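You operate a simulated robot arm through the tools that you are given. There is no shell and no other tool.

The job below is to be done with a simulated robot arm. You get a single attempt, and the scene is never put back.

TASK
At the blue table, dot slides L2, G5 and G6 black.
Fine: one dot of the black marker on top of each; they stay in the drying rack; the marker goes back in its holder.

The check looks at the end state, three seconds after you hand in, the way a careful person would. Anything else that was tipped, shoved, dropped, spilled or broken makes it a failure.

THE ROBOT
A 6-joint arm with a two-finger parallel gripper, fixed in place. Base frame: the origin is at the foot of the arm, x ahead of it, y to its left, z up; the work surface is at about z = 883. Units: mm, rad, N and s.
With the tool pointing down near the work surface it reaches from about 240 to 660 mm from the base axis. Its first joint turns from -1.152 to 1.152 rad. Payload 2.9 kg.
The tool frame sits at the grasp point between the pads (the TCP): z along the fingers, y along the line on which they close. The tips reach 30 mm beyond it. The gripper opens to 110 mm. The fingers are 20 mm wide and 10 mm thick; the gripper's body (48 by 112 mm) begins 55 mm behind the TCP.
Orientation is that of the tool frame in the base frame, as a unit quaternion [w, x, y, z]. With the fingers straight down and closing along the base's y, the tool's x points along the base's -x, its y along +y and its z along -z.

THE INTERFACE
- The arm moves only by the tool servo_tool. Its argument "rows" is a list of rows, each a list of 7 numbers: the shift along the tool's x, y, z in mm, then the turn, a rotation vector about the tool's x, y, z in rad, then the closure, from 0 (fully open) to 1 (shut). In form: [[dx, dy, dz, wx, wy, wz, claw], ...]. A call has 1 to 20 rows; each row is the pose to reach, as a shift and turn from the pose commanded when the call began, along the tool's axes at that moment. Each row takes 0.2 s and may step no farther than 50 mm and 0.15 rad from the row before; otherwise, or with a gripper value out of range, the whole call is refused. A pose out of reach is approached as far as the arm can. The call stops where the force on the tool passes 40 N (or 10 N more than at its start, if that is more) or the arm is blocked; 0.2 s more then pass. Each finger travels about 108 mm/s and halts on what it meets, pressing with about 30 N; the grip force reading is that of the motor and also rises with nothing between the fingers. The clock runs only during rows and for 0.2 s after the last one: add rows that repeat a pose to give the fingers time. The reply holds the time, the measured pose of the TCP, the force on the tool along the base axes, the opening and the grip force, in the units named above and with some noise, with the torque about the TCP (base axes, N m) and any sound that the robot's microphone picked up.
- Cameras (640 x 400 px; columns grow to the right, rows downward): "scene" is fixed at [47.2, 415.4, 1383.6]; the picture's right is [-0.90, -0.43, 0.00], its down [-0.26, 0.53, -0.81] and it looks along [0.35, -0.73, -0.59] (base axes); focal length 254 px, centre (320, 200). "wrist" rides on the gripper at [72, 17, -103] in the tool frame; the picture's right is [-0.23, 0.97, 0.00], its down [-0.76, -0.18, -0.62] and it looks along [-0.61, -0.14, 0.78] (tool axes); focal length 222 px, centre (320, 200). There is no depth. A picture from a camera that has moved, and an enlarged one, comes with that camera's place and axes in the base frame and with its lens. The place of the scene camera against the robot may be out by one fixed shift of up to 18 mm in any direction.
- snapshot(camera): a new picture of that camera. No time passes.
- zoom(camera, box): a new picture of the part [left, top, right, bottom] of that camera's present view, enlarged. No time passes.
- sign_off(): hands the job in; it is judged then, once.

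Places have to be worked out from the pictures, the camera data and where the tool is seen. Open the gripper and draw the arm clear of the work before you hand the job in, unless the task says otherwise.

The tools are called by a JSON object that holds its "op" and its "data". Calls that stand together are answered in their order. servo_tool: Moves the arm, as the interface text tells. Its arguments: {"type":"object","properties":{"rows":{"type":"array"}},"required":["rows"]} The other tools are called the same way: snapshot (camera) takes a picture; zoom (camera, box) takes an enlarged picture of a part of a camera's view; sign_off () hands the job in.

At the start:

```text
clock: 0.0
tcp_pos: [410.2, -203.9, 1215.8]
tool_rot: [0.0, 0.0, 1.0, 0.0]
contact_force: [0.1, -0.1, 0.4]
wrist_torque: [-0.02, 0.0, 0.08]
grip_width: 110.1
gripper_force: 0.1
```

scene: 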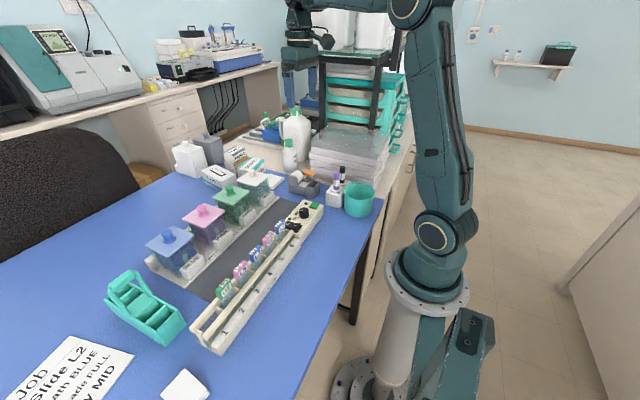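
wrist: 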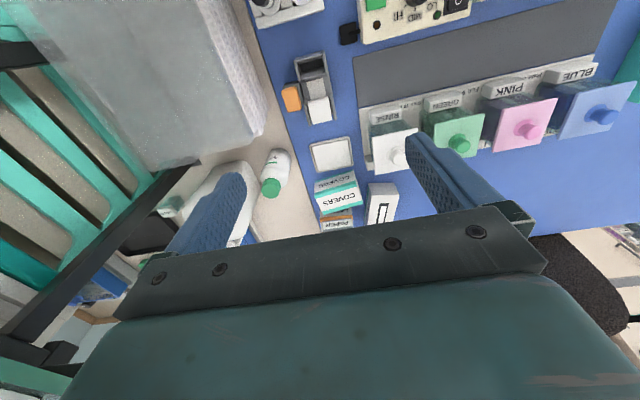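

I start by looking closer at the drying rack, the marker holder and the slides.

{"op": "zoom", "data": {"camera": "scene", "box": [180, 190, 340, 360]}}

{"op": "zoom", "data": {"camera": "scene", "box": [280, 150, 400, 225]}}

{"op": "zoom", "data": {"camera": "scene", "box": [0, 250, 220, 400]}}

{"op": "zoom", "data": {"camera": "wrist", "box": [240, 0, 640, 230]}}

```text
2.35 times, centred on (260, 275) of scene
camera zoom: at [47.2, 415.4, 1383.6], right [-0.9, -0.43, 0.0], down [-0.26, 0.53, -0.81], along [0.35, -0.73, -0.59], focal length 598 px, centre (461, 24)
```

zoom: 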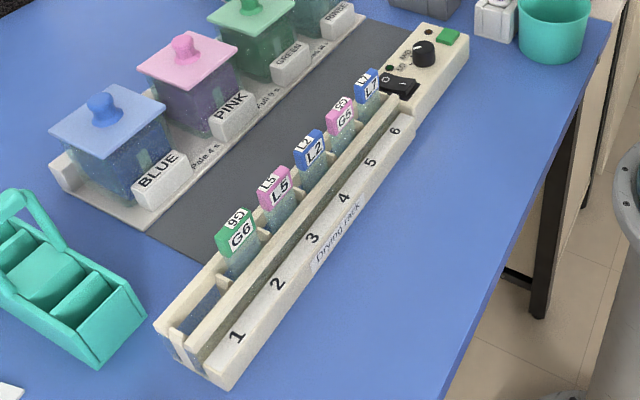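

```text
5.33 times, centred on (340, 188) of scene
camera zoom: at [47.2, 415.4, 1383.6], right [-0.9, -0.43, 0.0], down [-0.26, 0.53, -0.81], along [0.35, -0.73, -0.59], focal length 1354 px, centre (213, 267)
```

zoom: 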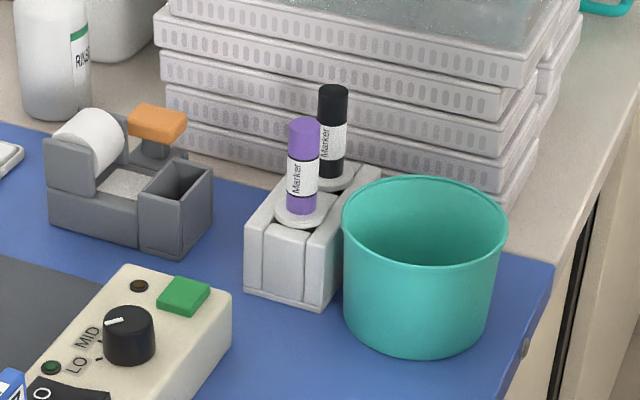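

```text
2.67 times, centred on (110, 325) of scene
camera zoom: at [47.2, 415.4, 1383.6], right [-0.9, -0.43, 0.0], down [-0.26, 0.53, -0.81], along [0.35, -0.73, -0.59], focal length 677 px, centre (880, -133)
```

zoom: 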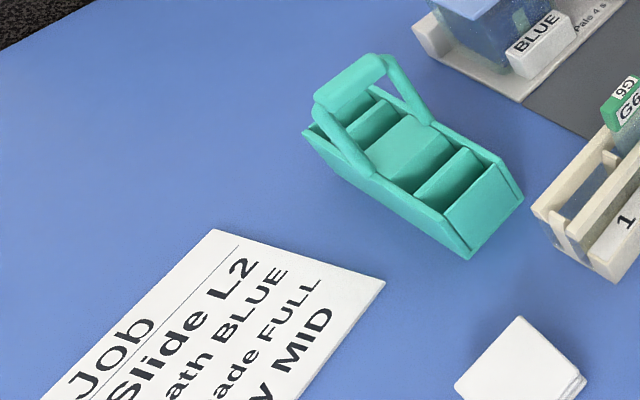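

```text
1.60 times, centred on (440, 115) of wrist
camera zoom: at [336.9, -188.1, 1319.3], right [0.23, 0.97, 0.0], down [0.76, -0.18, 0.62], along [0.61, -0.14, -0.78], focal length 355 px, centre (128, 336)
```

zoom: 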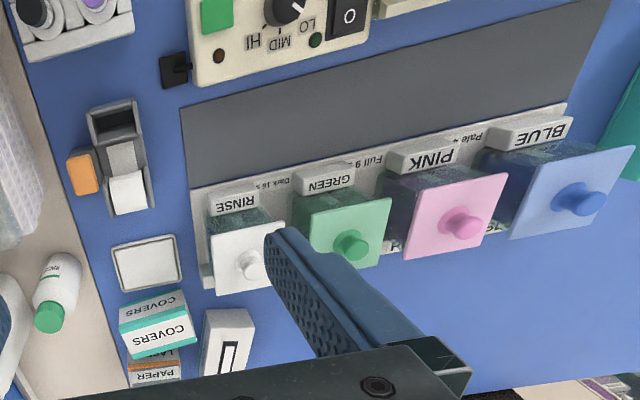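

The rack shows slot 2 G6, 3 L5, 4 L2, 5 G5, 6 L7. The black marker stands next to a purple one in a grey holder near (300, -205). I turn the tool a quarter turn and move so that the wrist camera looks at the holder.

{"op": "servo_tool", "data": {"rows": [[10, 11, 10.5, 0, 0, 0.1428, 0], [20, 22, 21, 0, 0, 0.2856, 0], [30, 33, 31.5, 0, 0, 0.4284, 0], [40, 44, 42, 0, 0, 0.5712, 0], [50, 55, 52.5, 0, 0, 0.714, 0], [60, 66, 63, 0, 0, 0.8568, 0], [70, 77, 73.5, 0, 0, 0.9996, 0], [80, 88, 84, 0, 0, 1.1424, 0], [90, 99, 94.5, 0, 0, 1.2852, 0], [100, 110, 105, 0, 0, 1.428, 0], [110, 122, 116, 0, 0, 1.5708, 0], [110, 122, 116, 0, 0, 1.5708, 0]]}}

{"op": "snapshot", "data": {"camera": "wrist"}}

{"op": "snapshot", "data": {"camera": "scene"}}

```text
clock: 2.6
tcp_pos: [301.3, -80.9, 1101.0]
tool_rot: [-0.001, 0.707, 0.707, 0.0]
contact_force: [-0.2, -0.2, 0.2]
wrist_torque: [0.01, -0.01, 0.03]
grip_width: 110.0
gripper_force: 0.0
```

```text
taken
camera wrist: at [316.7, -10.7, 1203.9], right [0.97, -0.23, 0.0], down [-0.18, -0.76, 0.62], along [-0.14, -0.61, -0.78], focal length 222 px, centre (320, 200)
```

wrist: 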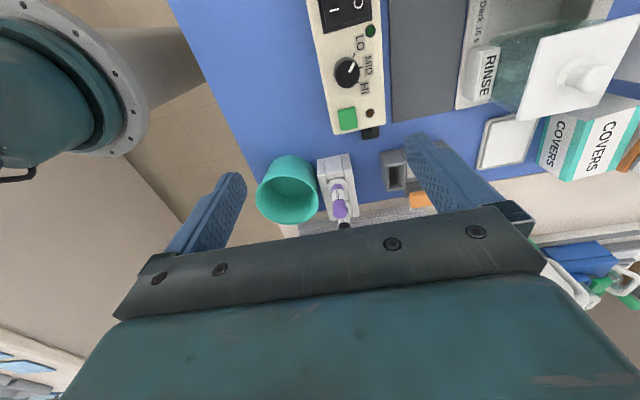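

```text
taken
```

scene: 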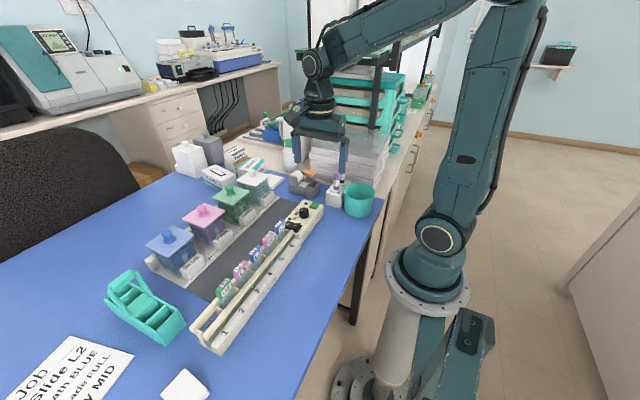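

The holder is just at the edge of the gripper in this view. I shift 70 mm toward -y to look down on the markers from another angle.

{"op": "servo_tool", "data": {"rows": [[-35, 0, 0, 0, 0, 0, 0], [-70, 0, 0, 0, 0, 0, 0], [-70, 0, 0, 0, 0, 0, 0]]}}

{"op": "snapshot", "data": {"camera": "wrist"}}

{"op": "zoom", "data": {"camera": "wrist", "box": [240, 80, 440, 205]}}

```text
clock: 3.4
tcp_pos: [301.6, -152.1, 1099.7]
tool_rot: [-0.001, 0.707, 0.707, 0.0]
contact_force: [-0.6, 0.6, -1.0]
wrist_torque: [0.01, 0.0, 0.01]
grip_width: 110.2
gripper_force: 0.1
```

```text
taken
camera wrist: at [316.1, -81.5, 1202.9], right [0.97, -0.23, 0.0], down [-0.18, -0.76, 0.62], along [-0.14, -0.61, -0.78], focal length 222 px, centre (320, 200)
```

wrist: 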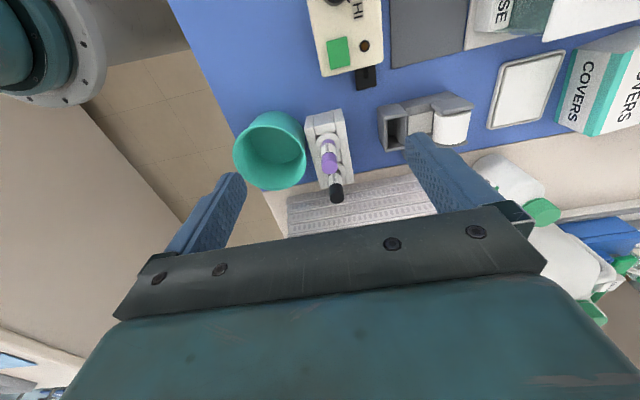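

```text
3.20 times, centred on (340, 142) of wrist
camera zoom: at [316.1, -81.5, 1202.9], right [0.97, -0.23, 0.0], down [-0.18, -0.76, 0.62], along [-0.14, -0.61, -0.78], focal length 711 px, centre (256, 384)
```

zoom: 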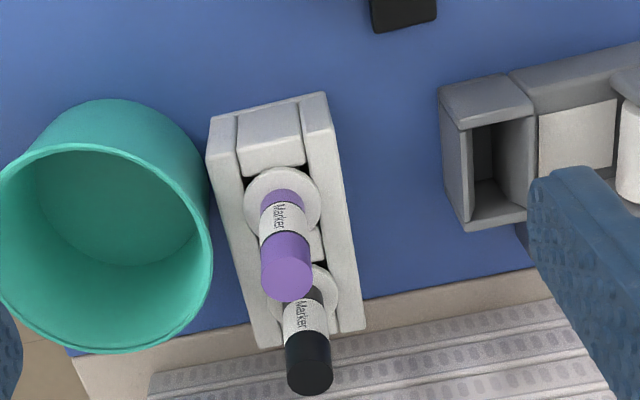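

Triangulating the two views, the black marker stands at about (298, -261), top at about z 971, with a ring at z≈913. The tray stack's face is behind it near y≈-297. I move over the marker, staying high, to check.

{"op": "servo_tool", "data": {"rows": [[-36, -1, 0, 0, 0, 0, 0], [-72, -2, 0, 0, 0, 0, 0], [-109, -4, 0, 0, 0, 0, 0], [-109, -4, 0, 0, 0, 0, 0]]}}

{"op": "snapshot", "data": {"camera": "wrist"}}

{"op": "zoom", "data": {"camera": "wrist", "box": [240, 60, 440, 185]}}

{"op": "snapshot", "data": {"camera": "scene"}}

```text
clock: 4.4
tcp_pos: [297.9, -260.9, 1101.3]
tool_rot: [-0.001, 0.707, 0.708, 0.0]
contact_force: [-0.1, 0.0, 0.9]
wrist_torque: [-0.01, 0.0, -0.02]
grip_width: 110.1
gripper_force: 0.0
```

```text
taken
camera wrist: at [312.7, -189.8, 1203.8], right [0.97, -0.23, 0.0], down [-0.18, -0.76, 0.62], along [-0.14, -0.61, -0.78], focal length 222 px, centre (320, 200)
```

wrist: 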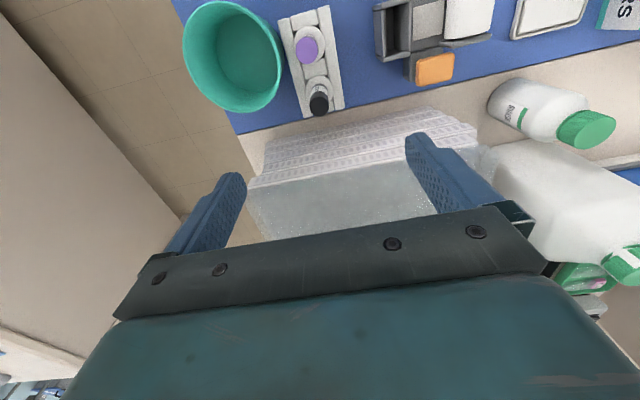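

```text
3.20 times, centred on (340, 122) of wrist
camera zoom: at [312.7, -189.8, 1203.8], right [0.97, -0.23, 0.0], down [-0.18, -0.76, 0.62], along [-0.14, -0.61, -0.78], focal length 711 px, centre (256, 448)
```

zoom: 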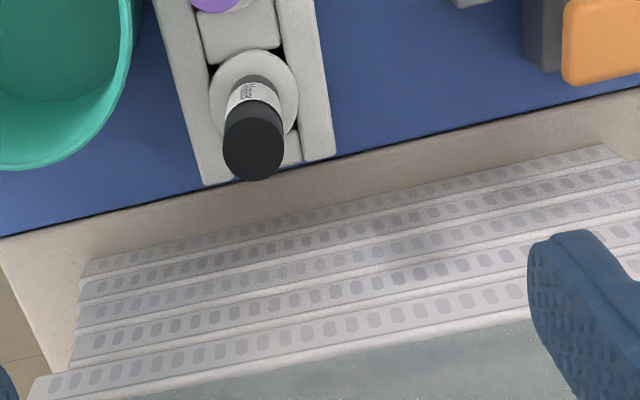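

```text
taken
```

scene: 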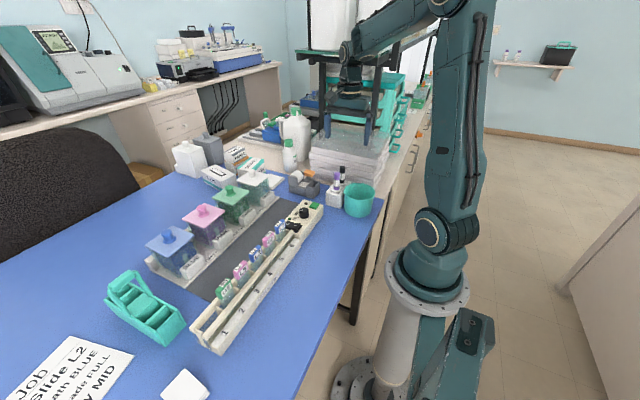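

Better triangulation puts the black marker at about (299, -250), top z≈986, ring z≈926. The stack face is at y≈-311, so there is clearance. I pre-close to about 44 mm and come down to z≈1015 above it to verify.

{"op": "servo_tool", "data": {"rows": [[6, 0.5, 0, 0, 0, 0, 0.3], [11, 1, 0, 0, 0, 0, 0.6], [11, 1, 0, 0, 0, 0, 0.6], [11, 1, 29, 0, 0, 0, 0.6], [11, 1, 58, 0, 0, 0, 0.6], [11, 1, 80, 0, 0, 0, 0.6], [11, 1, 80, 0, 0, 0, 0.6]]}}

{"op": "snapshot", "data": {"camera": "wrist"}}

{"op": "zoom", "data": {"camera": "scene", "box": [280, 110, 400, 225]}}

```text
clock: 6.0
tcp_pos: [297.9, -249.5, 1020.1]
tool_rot: [0.0, 0.707, 0.707, 0.0]
contact_force: [-0.4, 0.6, 0.1]
wrist_torque: [0.0, -0.01, 0.0]
grip_width: 43.8
gripper_force: 0.0
```

```text
taken
camera wrist: at [313.0, -178.6, 1122.9], right [0.97, -0.23, 0.0], down [-0.18, -0.76, 0.62], along [-0.14, -0.61, -0.78], focal length 222 px, centre (320, 200)
```

wrist: 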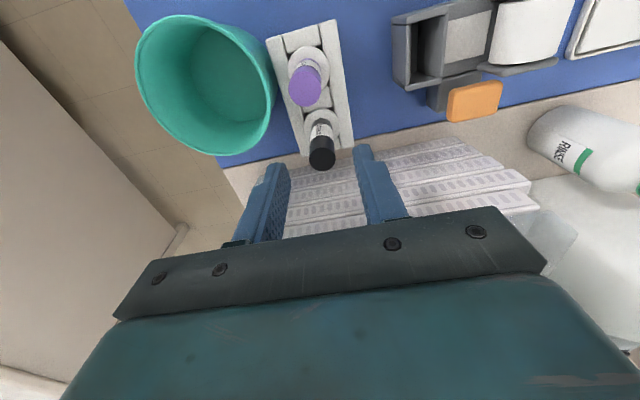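

```text
3.48 times, centred on (340, 168) of scene
camera zoom: at [47.2, 415.4, 1383.6], right [-0.9, -0.43, 0.0], down [-0.26, 0.53, -0.81], along [0.35, -0.73, -0.59], focal length 883 px, centre (250, 313)
```

zoom: 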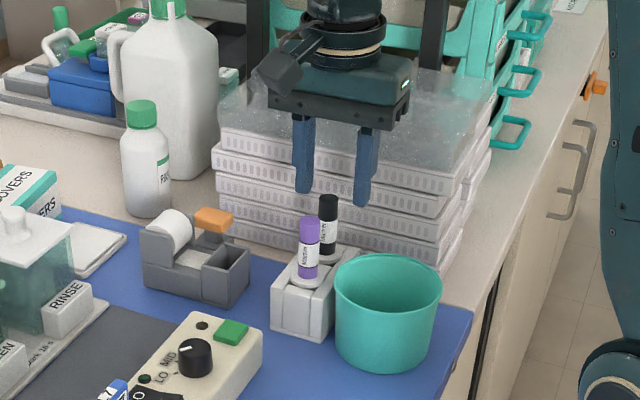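

The marker is nearly between the fingers in the picture; I zoom in for a more precise centre before going down.

{"op": "zoom", "data": {"camera": "wrist", "box": [260, 100, 380, 175]}}

```text
5.33 times, centred on (320, 138) of wrist
camera zoom: at [313.0, -178.6, 1122.9], right [0.97, -0.23, 0.0], down [-0.18, -0.76, 0.62], along [-0.14, -0.61, -0.78], focal length 1185 px, centre (320, 533)
```

zoom: 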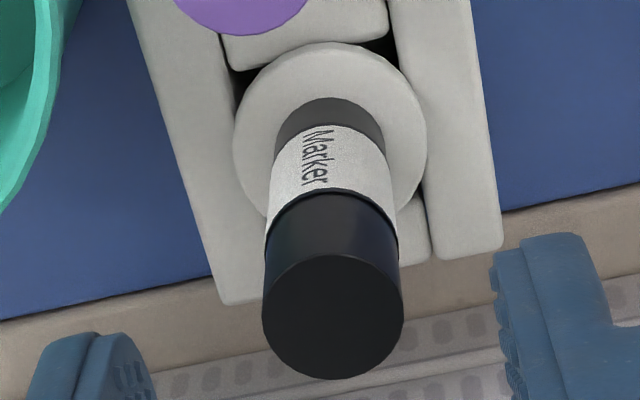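

The marker's top centre comes out at (298, -251, 986). I descend straight to TCP z≈967, with the fingertips at 937 (above the ring at about 920), and close.

{"op": "servo_tool", "data": {"rows": [[-1.5, 0, 18, 0, 0, 0, 0.6], [-1.5, 0, 36, 0, 0, 0, 0.6], [-1.5, 0, 53, 0, 0, 0, 0.6], [-1.5, 0, 53, 0, 0, 0, 0.6], [-1.5, 0, 53, 0, 0, 0, 0.8], [-1.5, 0, 53, 0, 0, 0, 0.9], [-1.5, 0, 53, 0, 0, 0, 1.0], [-1.5, 0, 53, 0, 0, 0, 1.0]]}}

{"op": "zoom", "data": {"camera": "wrist", "box": [220, 80, 420, 205]}}

{"op": "zoom", "data": {"camera": "scene", "box": [280, 110, 400, 225]}}

```text
clock: 7.8
tcp_pos: [296.7, -251.7, 967.6]
tool_rot: [-0.001, 0.707, 0.707, 0.001]
contact_force: [-0.2, 0.2, -0.2]
wrist_torque: [-0.01, -0.03, 0.01]
grip_width: 16.4
gripper_force: 30.0
```

```text
3.20 times, centred on (320, 142) of wrist
camera zoom: at [311.6, -180.0, 1070.5], right [0.97, -0.23, 0.0], down [-0.18, -0.76, 0.62], along [-0.14, -0.61, -0.78], focal length 711 px, centre (320, 384)
```

zoom: 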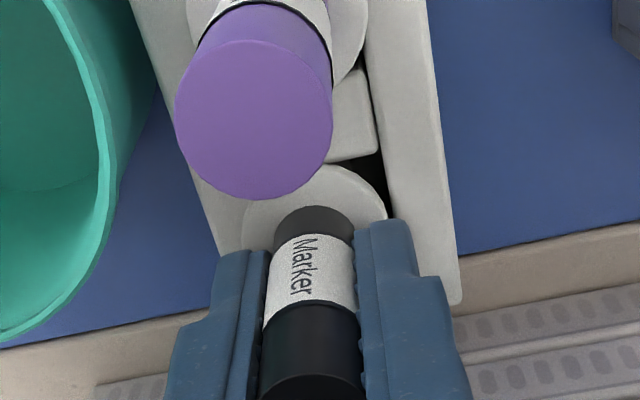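

```text
3.48 times, centred on (340, 168) of scene
camera zoom: at [47.2, 415.4, 1383.6], right [-0.9, -0.43, 0.0], down [-0.26, 0.53, -0.81], along [0.35, -0.73, -0.59], focal length 883 px, centre (250, 313)
```

zoom: 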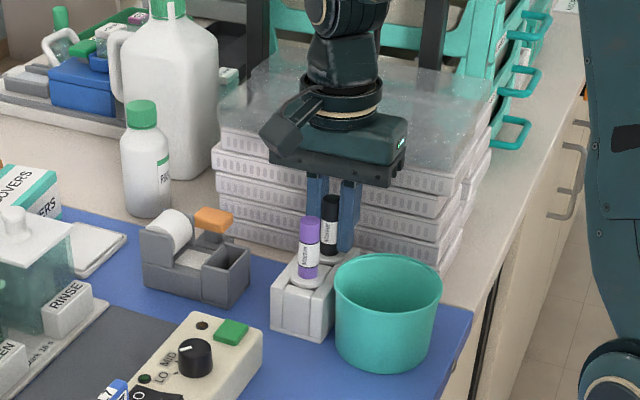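

The marker is held at 16.4 mm with 30 N. The pose to put it back is TCP (296.7, -251.7, 967.6). I lift straight up slowly and watch.

{"op": "servo_tool", "data": {"rows": [[0, 0, -10, 0, 0, 0, 1], [0, 0, -20, 0, 0, 0, 1], [0, 0, -35, 0, 0, 0, 1], [0, 0, -50, 0, 0, 0, 1], [0, 0, -75, 0, 0, 0, 1], [0, 0, -100, 0, 0, 0, 1], [0, 0, -120, 0, 0, 0, 1], [0, 0, -120, 0, 0, 0, 1]]}}

{"op": "snapshot", "data": {"camera": "wrist"}}

{"op": "zoom", "data": {"camera": "wrist", "box": [220, 80, 420, 205]}}

{"op": "zoom", "data": {"camera": "scene", "box": [280, 90, 400, 205]}}

```text
clock: 9.6
tcp_pos: [296.8, -251.2, 1088.0]
tool_rot: [0.0, 0.706, 0.708, 0.0]
contact_force: [-0.3, 0.8, -0.1]
wrist_torque: [0.02, 0.0, 0.01]
grip_width: 16.1
gripper_force: 30.0
```

```text
taken
camera wrist: at [311.7, -180.2, 1190.6], right [0.97, -0.23, 0.0], down [-0.18, -0.76, 0.62], along [-0.14, -0.61, -0.78], focal length 222 px, centre (320, 200)
```

wrist: 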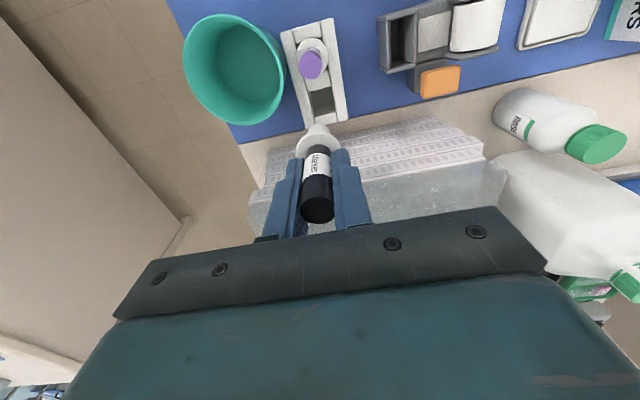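

```text
3.20 times, centred on (320, 142) of wrist
camera zoom: at [311.7, -180.2, 1190.6], right [0.97, -0.23, 0.0], down [-0.18, -0.76, 0.62], along [-0.14, -0.61, -0.78], focal length 711 px, centre (320, 384)
```

zoom: 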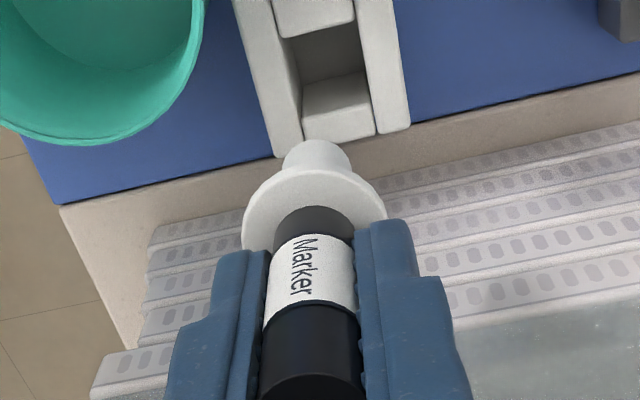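

```text
3.48 times, centred on (340, 148) of scene
camera zoom: at [47.2, 415.4, 1383.6], right [-0.9, -0.43, 0.0], down [-0.26, 0.53, -0.81], along [0.35, -0.73, -0.59], focal length 883 px, centre (250, 383)
```

zoom: 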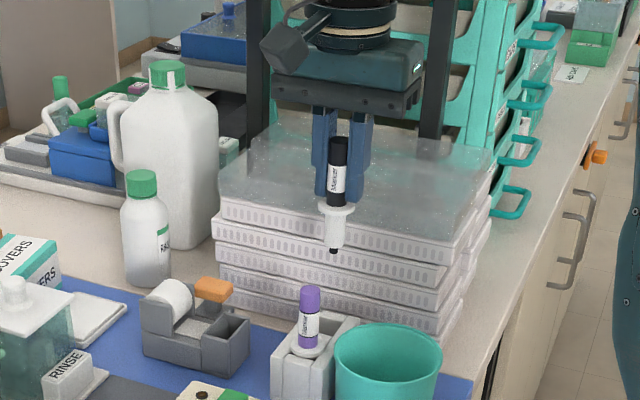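

The marker came out cleanly: flange, white nib body and a black tip pointing down, about 85–90 mm below the TCP. I raise a little and travel over the rack to see the slides from above.

{"op": "servo_tool", "data": {"rows": [[0, 0, -20, 0, 0, 0, 1], [10, 0, -40, 0, 0, 0, 1], [40, 0, -50, 0, 0, 0, 1], [70, 2, -50, 0, 0, 0, 1], [100, 4, -50, 0, 0, 0, 1], [130, 6, -50, 0, 0, 0, 1], [160, 8, -50, 0, 0, 0, 1], [190, 10, -50, 0, 0, 0, 1], [220, 13, -50, 0, 0, 0, 1], [250, 16, -50, 0, 0, 0, 1], [280, 19, -50, 0, 0, 0, 1], [310, 22, -50, 0, 0, 0, 1], [340, 25, -50, 0, 0, 0, 1], [360, 27, -50, 0, 0, 0, 1], [370, 28, -50, 0, 0, 0, 1], [370, 28, -50, 0, 0, 0, 1]]}}

{"op": "snapshot", "data": {"camera": "wrist"}}

{"op": "snapshot", "data": {"camera": "scene"}}

{"op": "zoom", "data": {"camera": "wrist", "box": [240, 0, 440, 125]}}

```text
clock: 13.0
tcp_pos: [325.0, 118.9, 1137.8]
tool_rot: [0.0, 0.707, 0.708, 0.0]
contact_force: [-0.6, 1.0, 0.2]
wrist_torque: [0.02, -0.01, -0.02]
grip_width: 16.3
gripper_force: 29.9
```

```text
taken
camera wrist: at [341.0, 189.5, 1240.7], right [0.97, -0.23, 0.0], down [-0.18, -0.76, 0.62], along [-0.14, -0.61, -0.78], focal length 222 px, centre (320, 200)
```

wrist: 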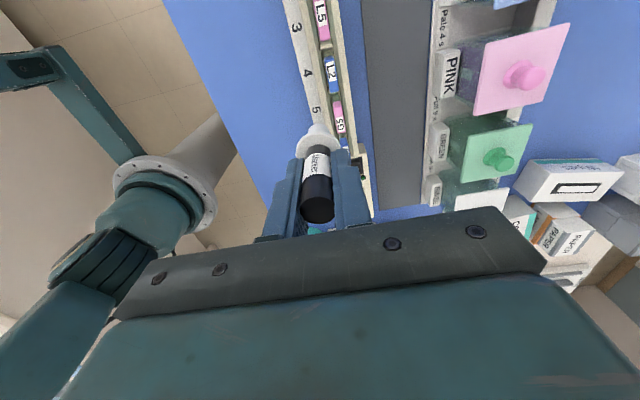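

```text
taken
```

scene: 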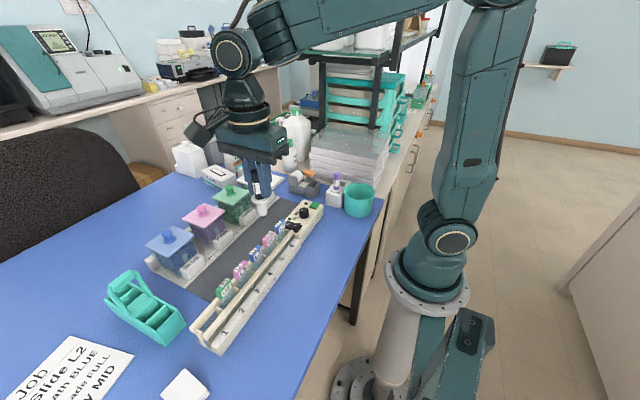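

```text
3.20 times, centred on (340, 62) of wrist
camera zoom: at [341.0, 189.5, 1240.7], right [0.97, -0.23, 0.0], down [-0.18, -0.76, 0.62], along [-0.14, -0.61, -0.78], focal length 711 px, centre (256, 640)
```

zoom: 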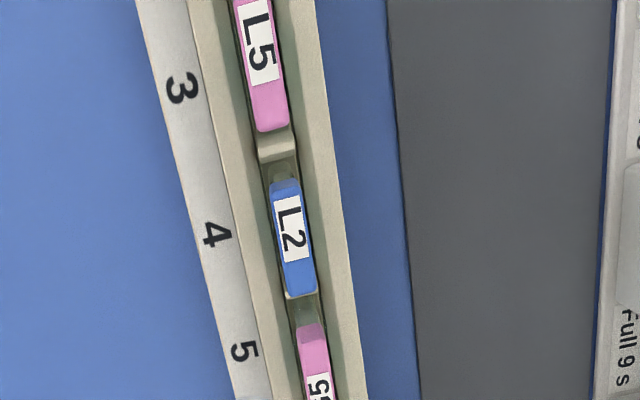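

The slide tops are coloured faces long in y and only about 9 mm wide in x. I shift 80 mm along +y for a second view to triangulate their place and height.

{"op": "servo_tool", "data": {"rows": [[27, 0, 0, 0, 0, 0, 1], [54, 0, 0, 0, 0, 0, 1], [80, 0, 0, 0, 0, 0, 1], [80, 0, 0, 0, 0, 0, 1]]}}

{"op": "zoom", "data": {"camera": "wrist", "box": [240, 0, 440, 125]}}

{"op": "zoom", "data": {"camera": "wrist", "box": [260, 80, 420, 180]}}

{"op": "zoom", "data": {"camera": "scene", "box": [180, 150, 340, 250]}}

```text
clock: 14.0
tcp_pos: [324.6, 198.9, 1137.6]
tool_rot: [0.0, 0.707, 0.707, 0.001]
contact_force: [0.0, 0.0, 0.1]
wrist_torque: [0.0, -0.01, 0.01]
grip_width: 16.4
gripper_force: 30.1
```

```text
3.20 times, centred on (340, 62) of wrist
camera zoom: at [340.2, 270.2, 1241.2], right [0.97, -0.23, 0.0], down [-0.18, -0.76, 0.62], along [-0.14, -0.61, -0.78], focal length 711 px, centre (256, 640)
```

zoom: 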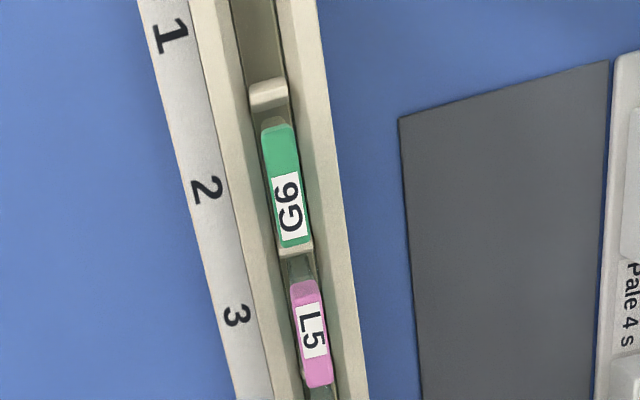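

```text
4.00 times, centred on (340, 130) of wrist
camera zoom: at [340.2, 270.2, 1241.2], right [0.97, -0.23, 0.0], down [-0.18, -0.76, 0.62], along [-0.14, -0.61, -0.78], focal length 888 px, centre (240, 480)
```

zoom: 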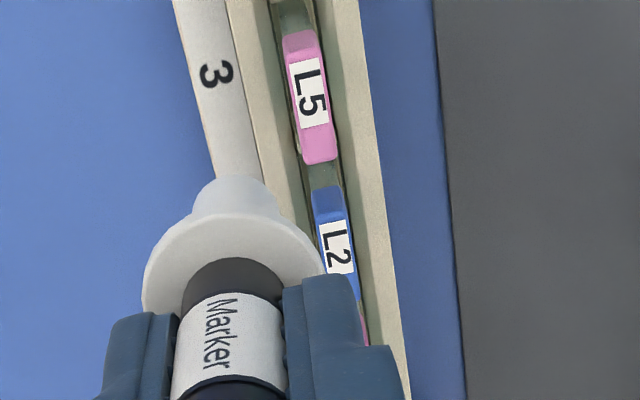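

```text
4.00 times, centred on (260, 200) of scene
camera zoom: at [47.2, 415.4, 1383.6], right [-0.9, -0.43, 0.0], down [-0.26, 0.53, -0.81], along [0.35, -0.73, -0.59], focal length 1016 px, centre (560, 200)
```

zoom: 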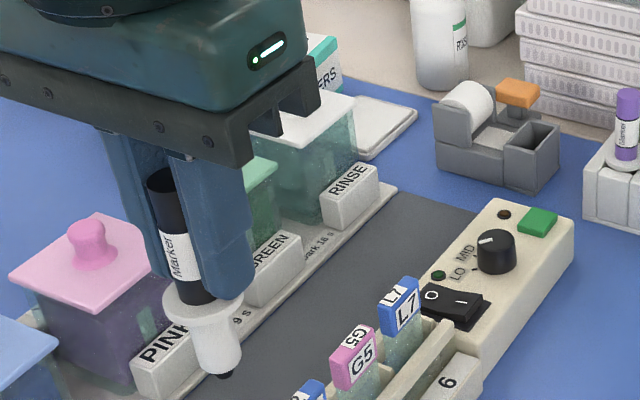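

Two views agree: slide tops at z≈971, x≈344, G6 centre y≈238.5, L2 y≈141.5, G5 y≈93, top face about 10 by 30 mm. I go above G6 first with the marker tip about 15–20 mm over it.

{"op": "servo_tool", "data": {"rows": [[20, 10, 0, 0, 0, 0, 1], [39.6, 19.6, 0, 0, 0, 0, 1], [39.6, 19.6, 0, 0, 0, 0, 1], [39.6, 19.6, 20, 0, 0, 0, 1], [39.6, 19.6, 40, 0, 0, 0, 1], [39.6, 19.6, 55, 0, 0, 0, 1], [39.6, 19.6, 55, 0, 0, 0, 1]]}}

{"op": "zoom", "data": {"camera": "scene", "box": [180, 200, 300, 300]}}

{"op": "zoom", "data": {"camera": "wrist", "box": [260, 80, 420, 180]}}

```text
clock: 15.6
tcp_pos: [345.5, 237.0, 1080.6]
tool_rot: [0.0, 0.707, 0.707, 0.0]
contact_force: [0.4, 0.2, 0.1]
wrist_torque: [-0.02, -0.02, -0.02]
grip_width: 16.1
gripper_force: 29.9
```

```text
4.00 times, centred on (240, 250) of scene
camera zoom: at [47.2, 415.4, 1383.6], right [-0.9, -0.43, 0.0], down [-0.26, 0.53, -0.81], along [0.35, -0.73, -0.59], focal length 1016 px, centre (640, 0)
```

zoom: 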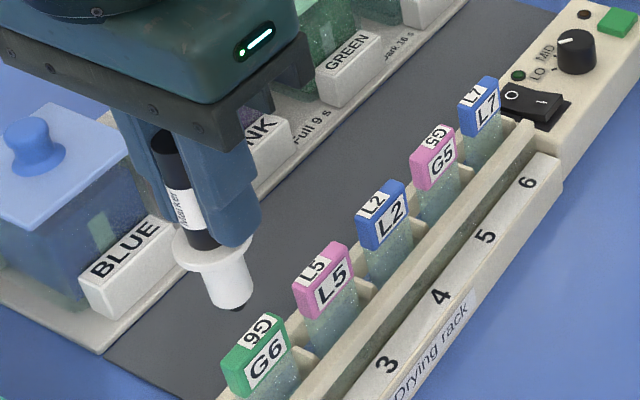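

```text
4.00 times, centred on (340, 130) of wrist
camera zoom: at [360.6, 308.4, 1183.4], right [0.97, -0.23, 0.0], down [-0.18, -0.76, 0.62], along [-0.14, -0.61, -0.78], focal length 888 px, centre (240, 480)
```

zoom: 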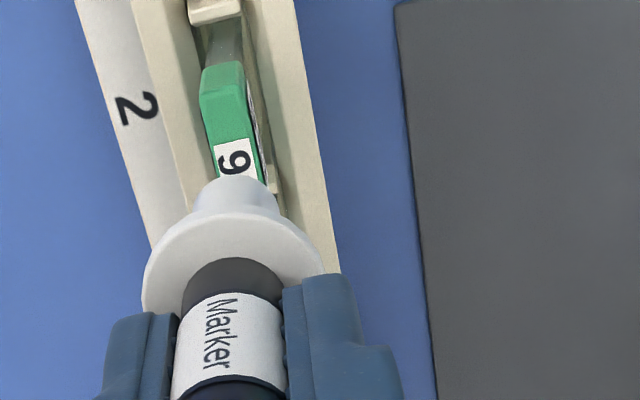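

The tip hangs about 20–25 mm above G6, nearly over its middle. I zoom closer to check lateral alignment.

{"op": "zoom", "data": {"camera": "scene", "box": [220, 255, 268, 300]}}

{"op": "zoom", "data": {"camera": "wrist", "box": [290, 85, 350, 130]}}

```text
8.89 times, centred on (244, 278) of scene
camera zoom: at [47.2, 415.4, 1383.6], right [-0.9, -0.43, 0.0], down [-0.26, 0.53, -0.81], along [0.35, -0.73, -0.59], focal length 2258 px, centre (996, -489)
```

zoom: 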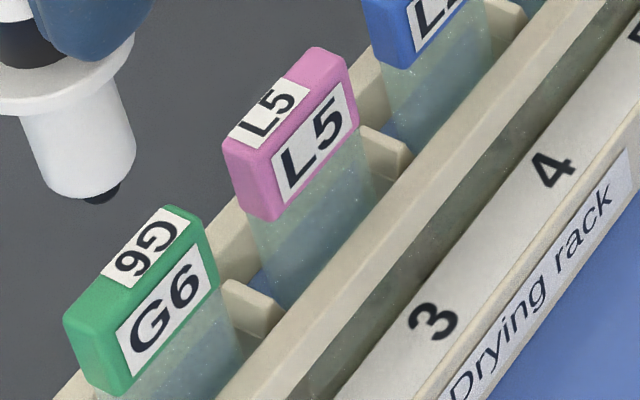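

```text
8.89 times, centred on (320, 108) of wrist
camera zoom: at [360.6, 308.4, 1183.4], right [0.97, -0.23, 0.0], down [-0.18, -0.76, 0.62], along [-0.14, -0.61, -0.78], focal length 1974 px, centre (320, 1022)
```

zoom: 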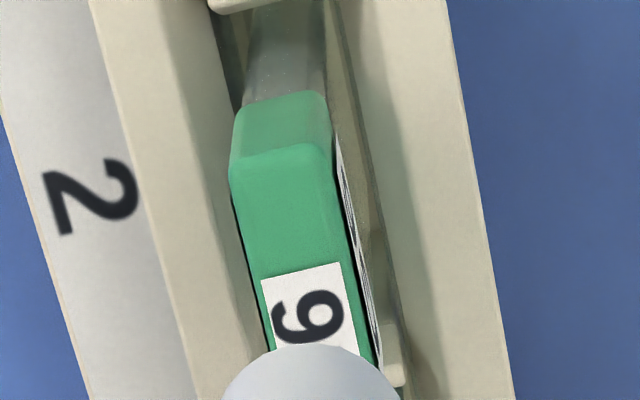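

The table height limits the tip to at most ~84 mm below the TCP, so the gap is about 26–28 mm, and both cameras then put the tip within ~1–2 mm of G6's centreline. I descend 19 mm and look again.

{"op": "servo_tool", "data": {"rows": [[0, 0, 7, 0, 0, 0, 1], [0, 0, 14, 0, 0, 0, 1], [0, 0, 19, 0, 0, 0, 1], [0, 0, 19, 0, 0, 0, 1]]}}

{"op": "zoom", "data": {"camera": "scene", "box": [220, 255, 268, 300]}}

{"op": "zoom", "data": {"camera": "wrist", "box": [290, 85, 350, 130]}}

```text
clock: 16.6
tcp_pos: [345.5, 239.2, 1063.5]
tool_rot: [0.0, 0.707, 0.707, 0.0]
contact_force: [-0.6, -0.2, -0.3]
wrist_torque: [0.01, -0.01, 0.02]
grip_width: 16.4
gripper_force: 29.7
```

```text
8.89 times, centred on (244, 278) of scene
camera zoom: at [47.2, 415.4, 1383.6], right [-0.9, -0.43, 0.0], down [-0.26, 0.53, -0.81], along [0.35, -0.73, -0.59], focal length 2258 px, centre (996, -489)
```

zoom: 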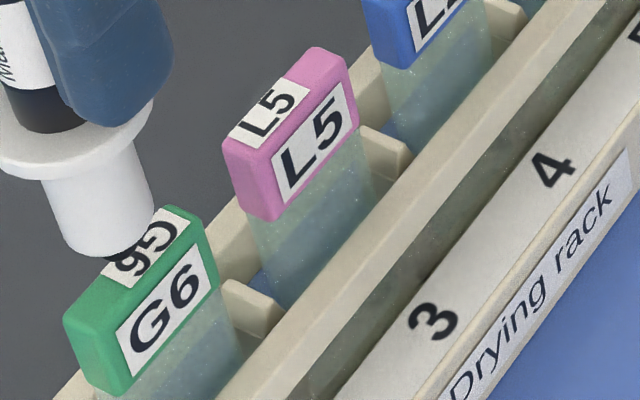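

```text
8.89 times, centred on (320, 108) of wrist
camera zoom: at [360.1, 309.2, 1165.9], right [0.97, -0.23, 0.0], down [-0.18, -0.76, 0.62], along [-0.14, -0.61, -0.78], focal length 1974 px, centre (320, 1022)
```

zoom: 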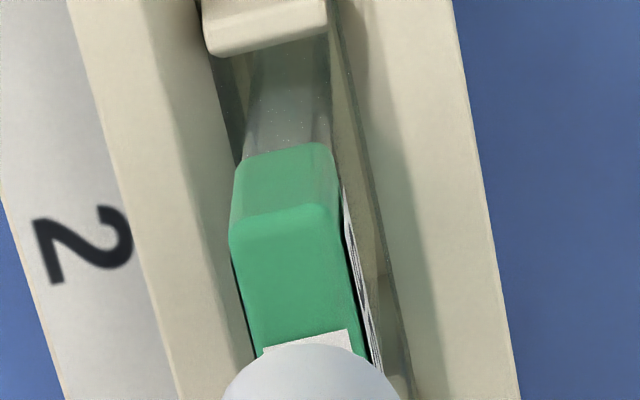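

The tip descends right toward the midline of the top face, about 6–9 mm still to go. I go on slowly, in small steps.

{"op": "servo_tool", "data": {"rows": [[0, 0, 2, 0, 0, 0, 1], [0, 0, 4, 0, 0, 0, 1], [0, 0, 5, 0, 0, 0, 1]]}}

{"op": "zoom", "data": {"camera": "scene", "box": [220, 255, 268, 300]}}

```text
clock: 17.4
tcp_pos: [345.5, 239.1, 1058.1]
tool_rot: [0.001, 0.707, 0.707, 0.0]
contact_force: [0.3, 0.1, 0.4]
wrist_torque: [0.02, 0.0, 0.02]
grip_width: 16.3
gripper_force: 29.6
```

```text
8.89 times, centred on (244, 278) of scene
camera zoom: at [47.2, 415.4, 1383.6], right [-0.9, -0.43, 0.0], down [-0.26, 0.53, -0.81], along [0.35, -0.73, -0.59], focal length 2258 px, centre (996, -489)
```

zoom: 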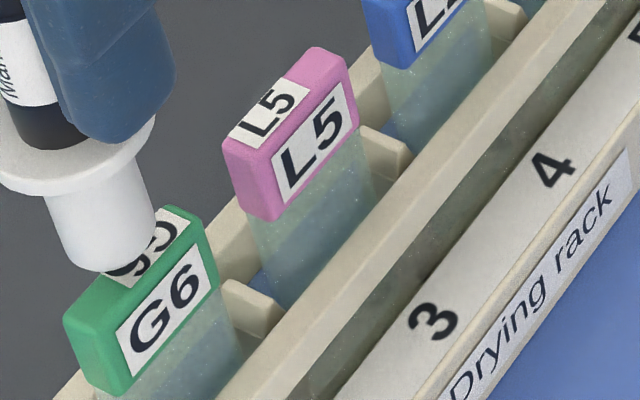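

No contact yet; the tip is over the label. I continue by 1 mm steps.

{"op": "servo_tool", "data": {"rows": [[0, 0, 1, 0, 0, 0, 1], [0, 0, 2, 0, 0, 0, 1]]}}

{"op": "zoom", "data": {"camera": "scene", "box": [226, 268, 258, 298]}}

```text
clock: 18.0
tcp_pos: [345.3, 239.1, 1055.6]
tool_rot: [0.0, 0.707, 0.707, 0.0]
contact_force: [0.2, -0.6, -0.4]
wrist_torque: [0.02, 0.0, 0.0]
grip_width: 16.2
gripper_force: 29.8
```

```text
13.33 times, centred on (242, 283) of scene
camera zoom: at [47.2, 415.4, 1383.6], right [-0.9, -0.43, 0.0], down [-0.26, 0.53, -0.81], along [0.35, -0.73, -0.59], focal length 3386 px, centre (1360, -907)
```

zoom: 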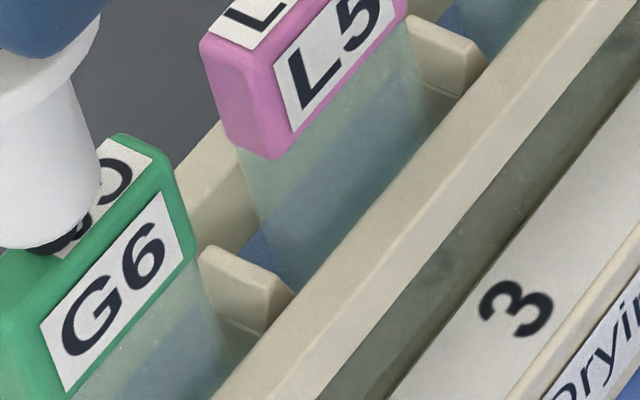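

The tip is just above the face. I continue with single 1 mm steps and watch the force.

{"op": "servo_tool", "data": {"rows": [[0, 0, 1, 0, 0, 0, 1]]}}

{"op": "zoom", "data": {"camera": "scene", "box": [222, 268, 254, 298]}}

```text
clock: 18.4
tcp_pos: [346.5, 239.4, 1054.9]
tool_rot: [0.001, 0.707, 0.707, 0.001]
contact_force: [-1.0, 0.2, 3.4]
wrist_torque: [0.06, 0.0, 0.01]
grip_width: 16.2
gripper_force: 30.3
```

```text
13.33 times, centred on (238, 283) of scene
camera zoom: at [47.2, 415.4, 1383.6], right [-0.9, -0.43, 0.0], down [-0.26, 0.53, -0.81], along [0.35, -0.73, -0.59], focal length 3386 px, centre (1413, -907)
```

zoom: 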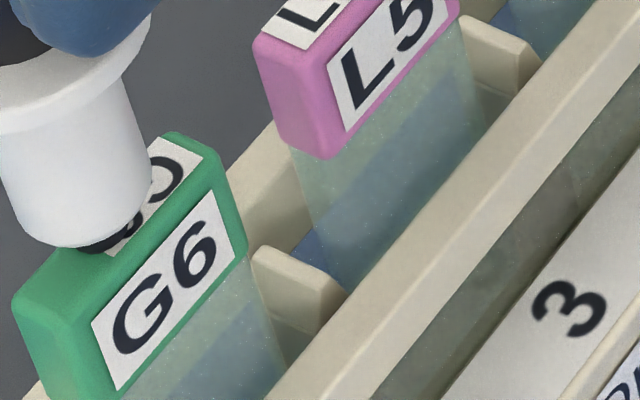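

A force of 3.4 N upward shows contact with G6's top at TCP z≈1055. I lift straight up and look for the dot.

{"op": "servo_tool", "data": {"rows": [[0, 0, -5, 0, 0, 0, 1], [0, 0, -20, 0, 0, 0, 1], [0, 0, -40, 0, 0, 0, 1], [0, 0, -40, 0, 0, 0, 1]]}}

{"op": "zoom", "data": {"camera": "scene", "box": [216, 258, 264, 300]}}

{"op": "zoom", "data": {"camera": "wrist", "box": [280, 80, 360, 130]}}

```text
clock: 19.4
tcp_pos: [346.3, 238.5, 1094.9]
tool_rot: [0.0, 0.707, 0.707, 0.0]
contact_force: [-0.3, 1.2, -0.6]
wrist_torque: [-0.03, -0.02, -0.01]
grip_width: 16.3
gripper_force: 29.6
```

```text
9.52 times, centred on (240, 279) of scene
camera zoom: at [47.2, 415.4, 1383.6], right [-0.9, -0.43, 0.0], down [-0.26, 0.53, -0.81], along [0.35, -0.73, -0.59], focal length 2419 px, centre (1082, -552)
```

zoom: 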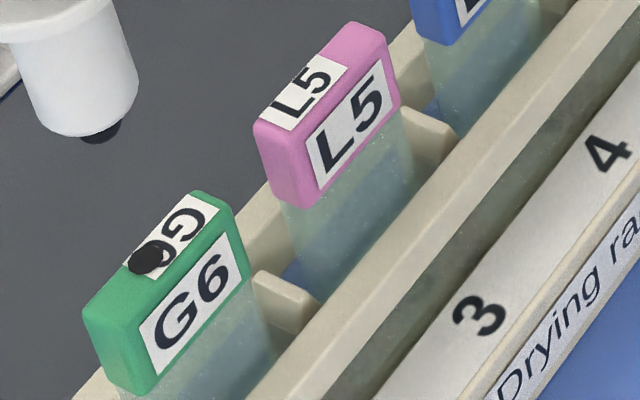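

```text
8.00 times, centred on (320, 105) of wrist
camera zoom: at [360.7, 309.2, 1198.1], right [0.97, -0.23, 0.0], down [-0.18, -0.76, 0.62], along [-0.14, -0.61, -0.78], focal length 1777 px, centre (320, 960)
```

zoom: 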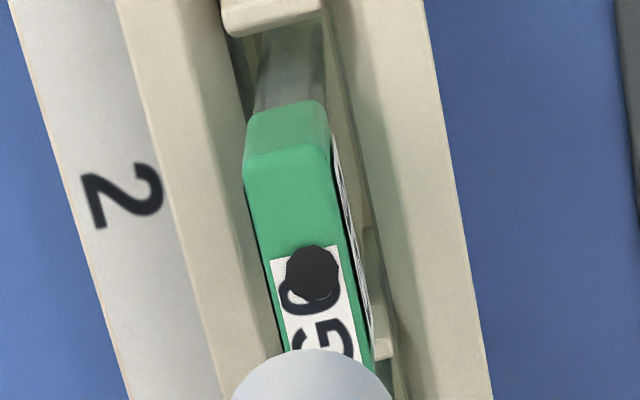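

One clean dot on G6, well centred. I move at this height to L2 (y≈141.5, 97 mm toward -y) and lower to a few mm above.

{"op": "servo_tool", "data": {"rows": [[-25, 0, 0, 0, 0, 0, 1], [-50, -0.3, 0, 0, 0, 0, 1], [-75, -0.5, 0, 0, 0, 0, 1], [-97, -0.5, 0, 0, 0, 0, 1], [-97, -0.5, 0, 0, 0, 0, 1], [-97, -0.5, 10, 0, 0, 0, 1], [-97, -0.5, 20, 0, 0, 0, 1], [-97, -0.5, 30, 0, 0, 0, 1], [-97, -0.5, 30, 0, 0, 0, 1]]}}

{"op": "zoom", "data": {"camera": "scene", "box": [240, 225, 288, 270]}}

{"op": "zoom", "data": {"camera": "wrist", "box": [280, 80, 360, 130]}}

```text
clock: 21.4
tcp_pos: [343.9, 141.7, 1066.1]
tool_rot: [-0.001, 0.707, 0.707, 0.0]
contact_force: [1.0, -0.1, 0.2]
wrist_torque: [0.0, -0.03, -0.01]
grip_width: 16.1
gripper_force: 30.0
```

```text
8.89 times, centred on (264, 248) of scene
camera zoom: at [47.2, 415.4, 1383.6], right [-0.9, -0.43, 0.0], down [-0.26, 0.53, -0.81], along [0.35, -0.73, -0.59], focal length 2258 px, centre (818, -222)
```

zoom: 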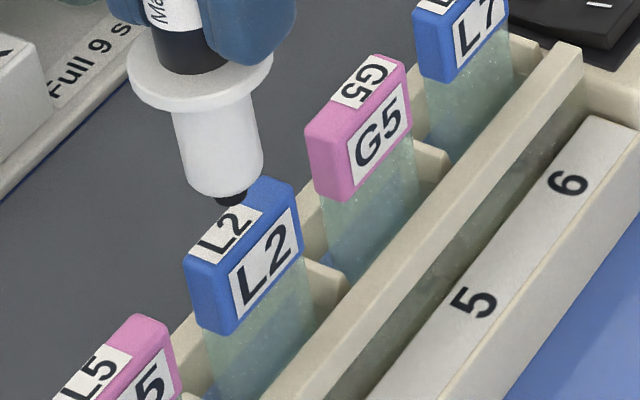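

```text
8.00 times, centred on (320, 105) of wrist
camera zoom: at [359.8, 212.9, 1168.1], right [0.97, -0.23, 0.0], down [-0.18, -0.76, 0.62], along [-0.14, -0.61, -0.78], focal length 1777 px, centre (320, 960)
```

zoom: 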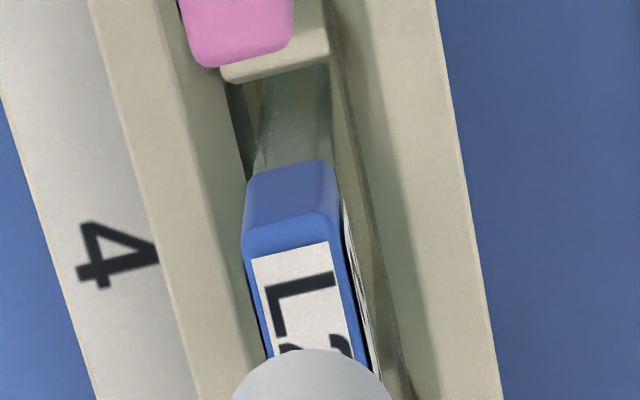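

The tip lines up over L2's middle. I descend to about 2 mm above the expected contact height.

{"op": "servo_tool", "data": {"rows": [[0, 0, 4, 0, 0, 0, 1], [0, 0, 7, 0, 0, 0, 1], [0, 0, 8, 0, 0, 0, 1]]}}

{"op": "zoom", "data": {"camera": "scene", "box": [246, 230, 278, 260]}}

```text
clock: 22.2
tcp_pos: [344.5, 141.2, 1057.3]
tool_rot: [0.0, 0.707, 0.708, -0.001]
contact_force: [-0.5, 0.2, 0.2]
wrist_torque: [-0.01, 0.01, 0.0]
grip_width: 16.4
gripper_force: 30.2
```

```text
13.33 times, centred on (262, 245) of scene
camera zoom: at [47.2, 415.4, 1383.6], right [-0.9, -0.43, 0.0], down [-0.26, 0.53, -0.81], along [0.35, -0.73, -0.59], focal length 3386 px, centre (1093, -400)
```

zoom: 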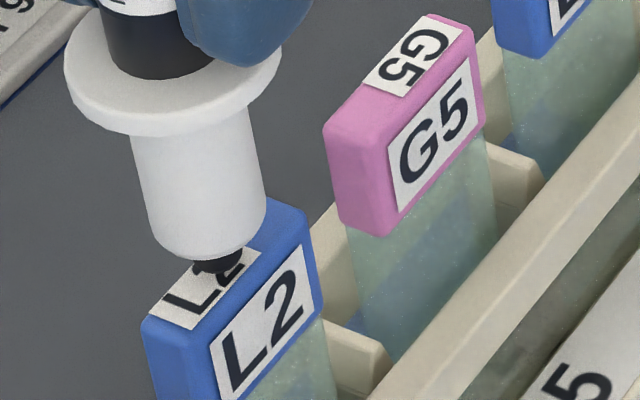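

No contact yet; I go on with 1 mm steps.

{"op": "servo_tool", "data": {"rows": [[0, 0, 1, 0, 0, 0, 1]]}}

```text
clock: 22.6
tcp_pos: [345.8, 142.1, 1055.9]
tool_rot: [0.001, 0.706, 0.708, 0.0]
contact_force: [0.9, -1.1, 0.1]
wrist_torque: [0.01, 0.01, -0.02]
grip_width: 16.3
gripper_force: 29.9
```

Still no contact (0.1 N); one more millimetre.

{"op": "servo_tool", "data": {"rows": [[0, 0, 1, 0, 0, 0, 1]]}}

{"op": "zoom", "data": {"camera": "scene", "box": [246, 230, 278, 260]}}

```text
clock: 23.0
tcp_pos: [345.2, 140.1, 1056.2]
tool_rot: [0.0, 0.707, 0.707, 0.0]
contact_force: [-0.6, -0.3, -0.5]
wrist_torque: [-0.02, 0.03, 0.01]
grip_width: 16.4
gripper_force: 29.9
```

```text
13.33 times, centred on (262, 245) of scene
camera zoom: at [47.2, 415.4, 1383.6], right [-0.9, -0.43, 0.0], down [-0.26, 0.53, -0.81], along [0.35, -0.73, -0.59], focal length 3386 px, centre (1093, -400)
```

zoom: 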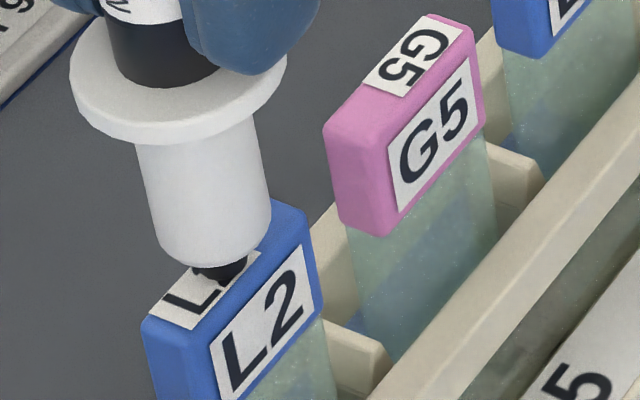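

Force still nil but the tip is nearly on the face; one more millimetre.

{"op": "servo_tool", "data": {"rows": [[0, 0, 0.7, 0, 0, 0, 1]]}}

{"op": "zoom", "data": {"camera": "scene", "box": [246, 230, 278, 260]}}

```text
clock: 23.4
tcp_pos: [345.7, 141.2, 1055.0]
tool_rot: [0.0, 0.707, 0.707, 0.001]
contact_force: [-1.0, -0.6, 5.7]
wrist_torque: [0.02, 0.02, 0.02]
grip_width: 16.1
gripper_force: 29.6
```

```text
13.33 times, centred on (262, 245) of scene
camera zoom: at [47.1, 415.4, 1383.6], right [-0.9, -0.43, 0.0], down [-0.26, 0.53, -0.81], along [0.35, -0.73, -0.59], focal length 3386 px, centre (1093, -400)
```

zoom: 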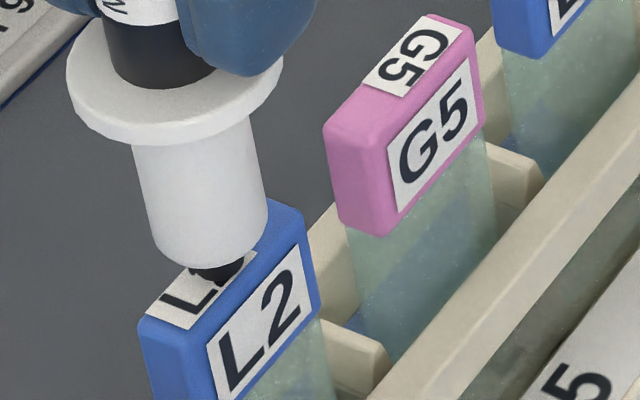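

Contact at 5.7 N on L2. I lift straight up and check the dot.

{"op": "servo_tool", "data": {"rows": [[0, 0, -5, 0, 0, 0, 1], [0, 0, -20, 0, 0, 0, 1], [0, 0, -40, 0, 0, 0, 1], [0, 0, -40, 0, 0, 0, 1]]}}

{"op": "zoom", "data": {"camera": "scene", "box": [240, 225, 288, 270]}}

{"op": "zoom", "data": {"camera": "wrist", "box": [280, 60, 360, 130]}}

```text
clock: 24.4
tcp_pos: [344.7, 140.2, 1095.1]
tool_rot: [0.001, 0.707, 0.707, 0.0]
contact_force: [-0.3, -0.1, -0.5]
wrist_torque: [0.03, -0.02, -0.03]
grip_width: 16.3
gripper_force: 30.2
```

```text
8.89 times, centred on (264, 248) of scene
camera zoom: at [47.2, 415.4, 1383.6], right [-0.9, -0.43, 0.0], down [-0.26, 0.53, -0.81], along [0.35, -0.73, -0.59], focal length 2258 px, centre (818, -222)
```

zoom: 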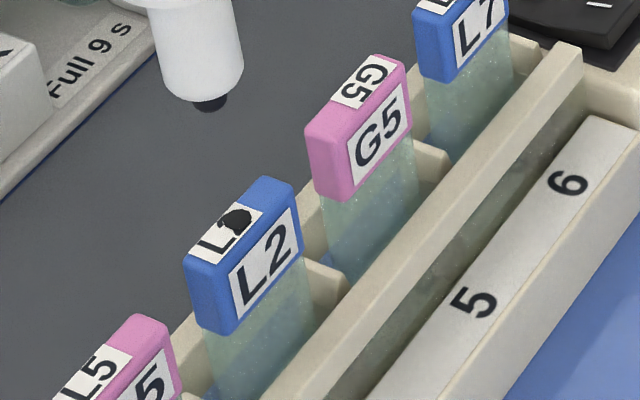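

```text
5.71 times, centred on (320, 95) of wrist
camera zoom: at [360.3, 212.4, 1198.2], right [0.97, -0.23, 0.0], down [-0.18, -0.76, 0.62], along [-0.14, -0.61, -0.78], focal length 1269 px, centre (320, 800)
```

zoom: 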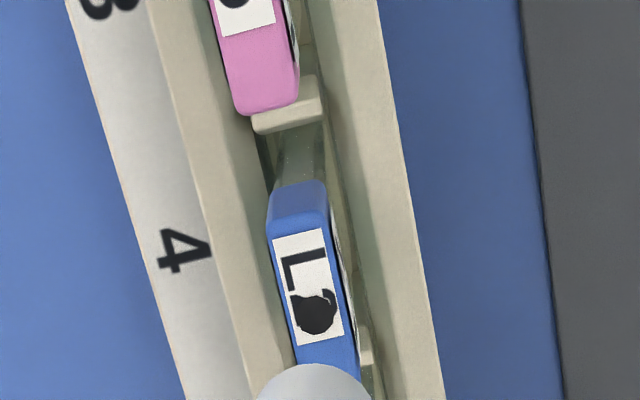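

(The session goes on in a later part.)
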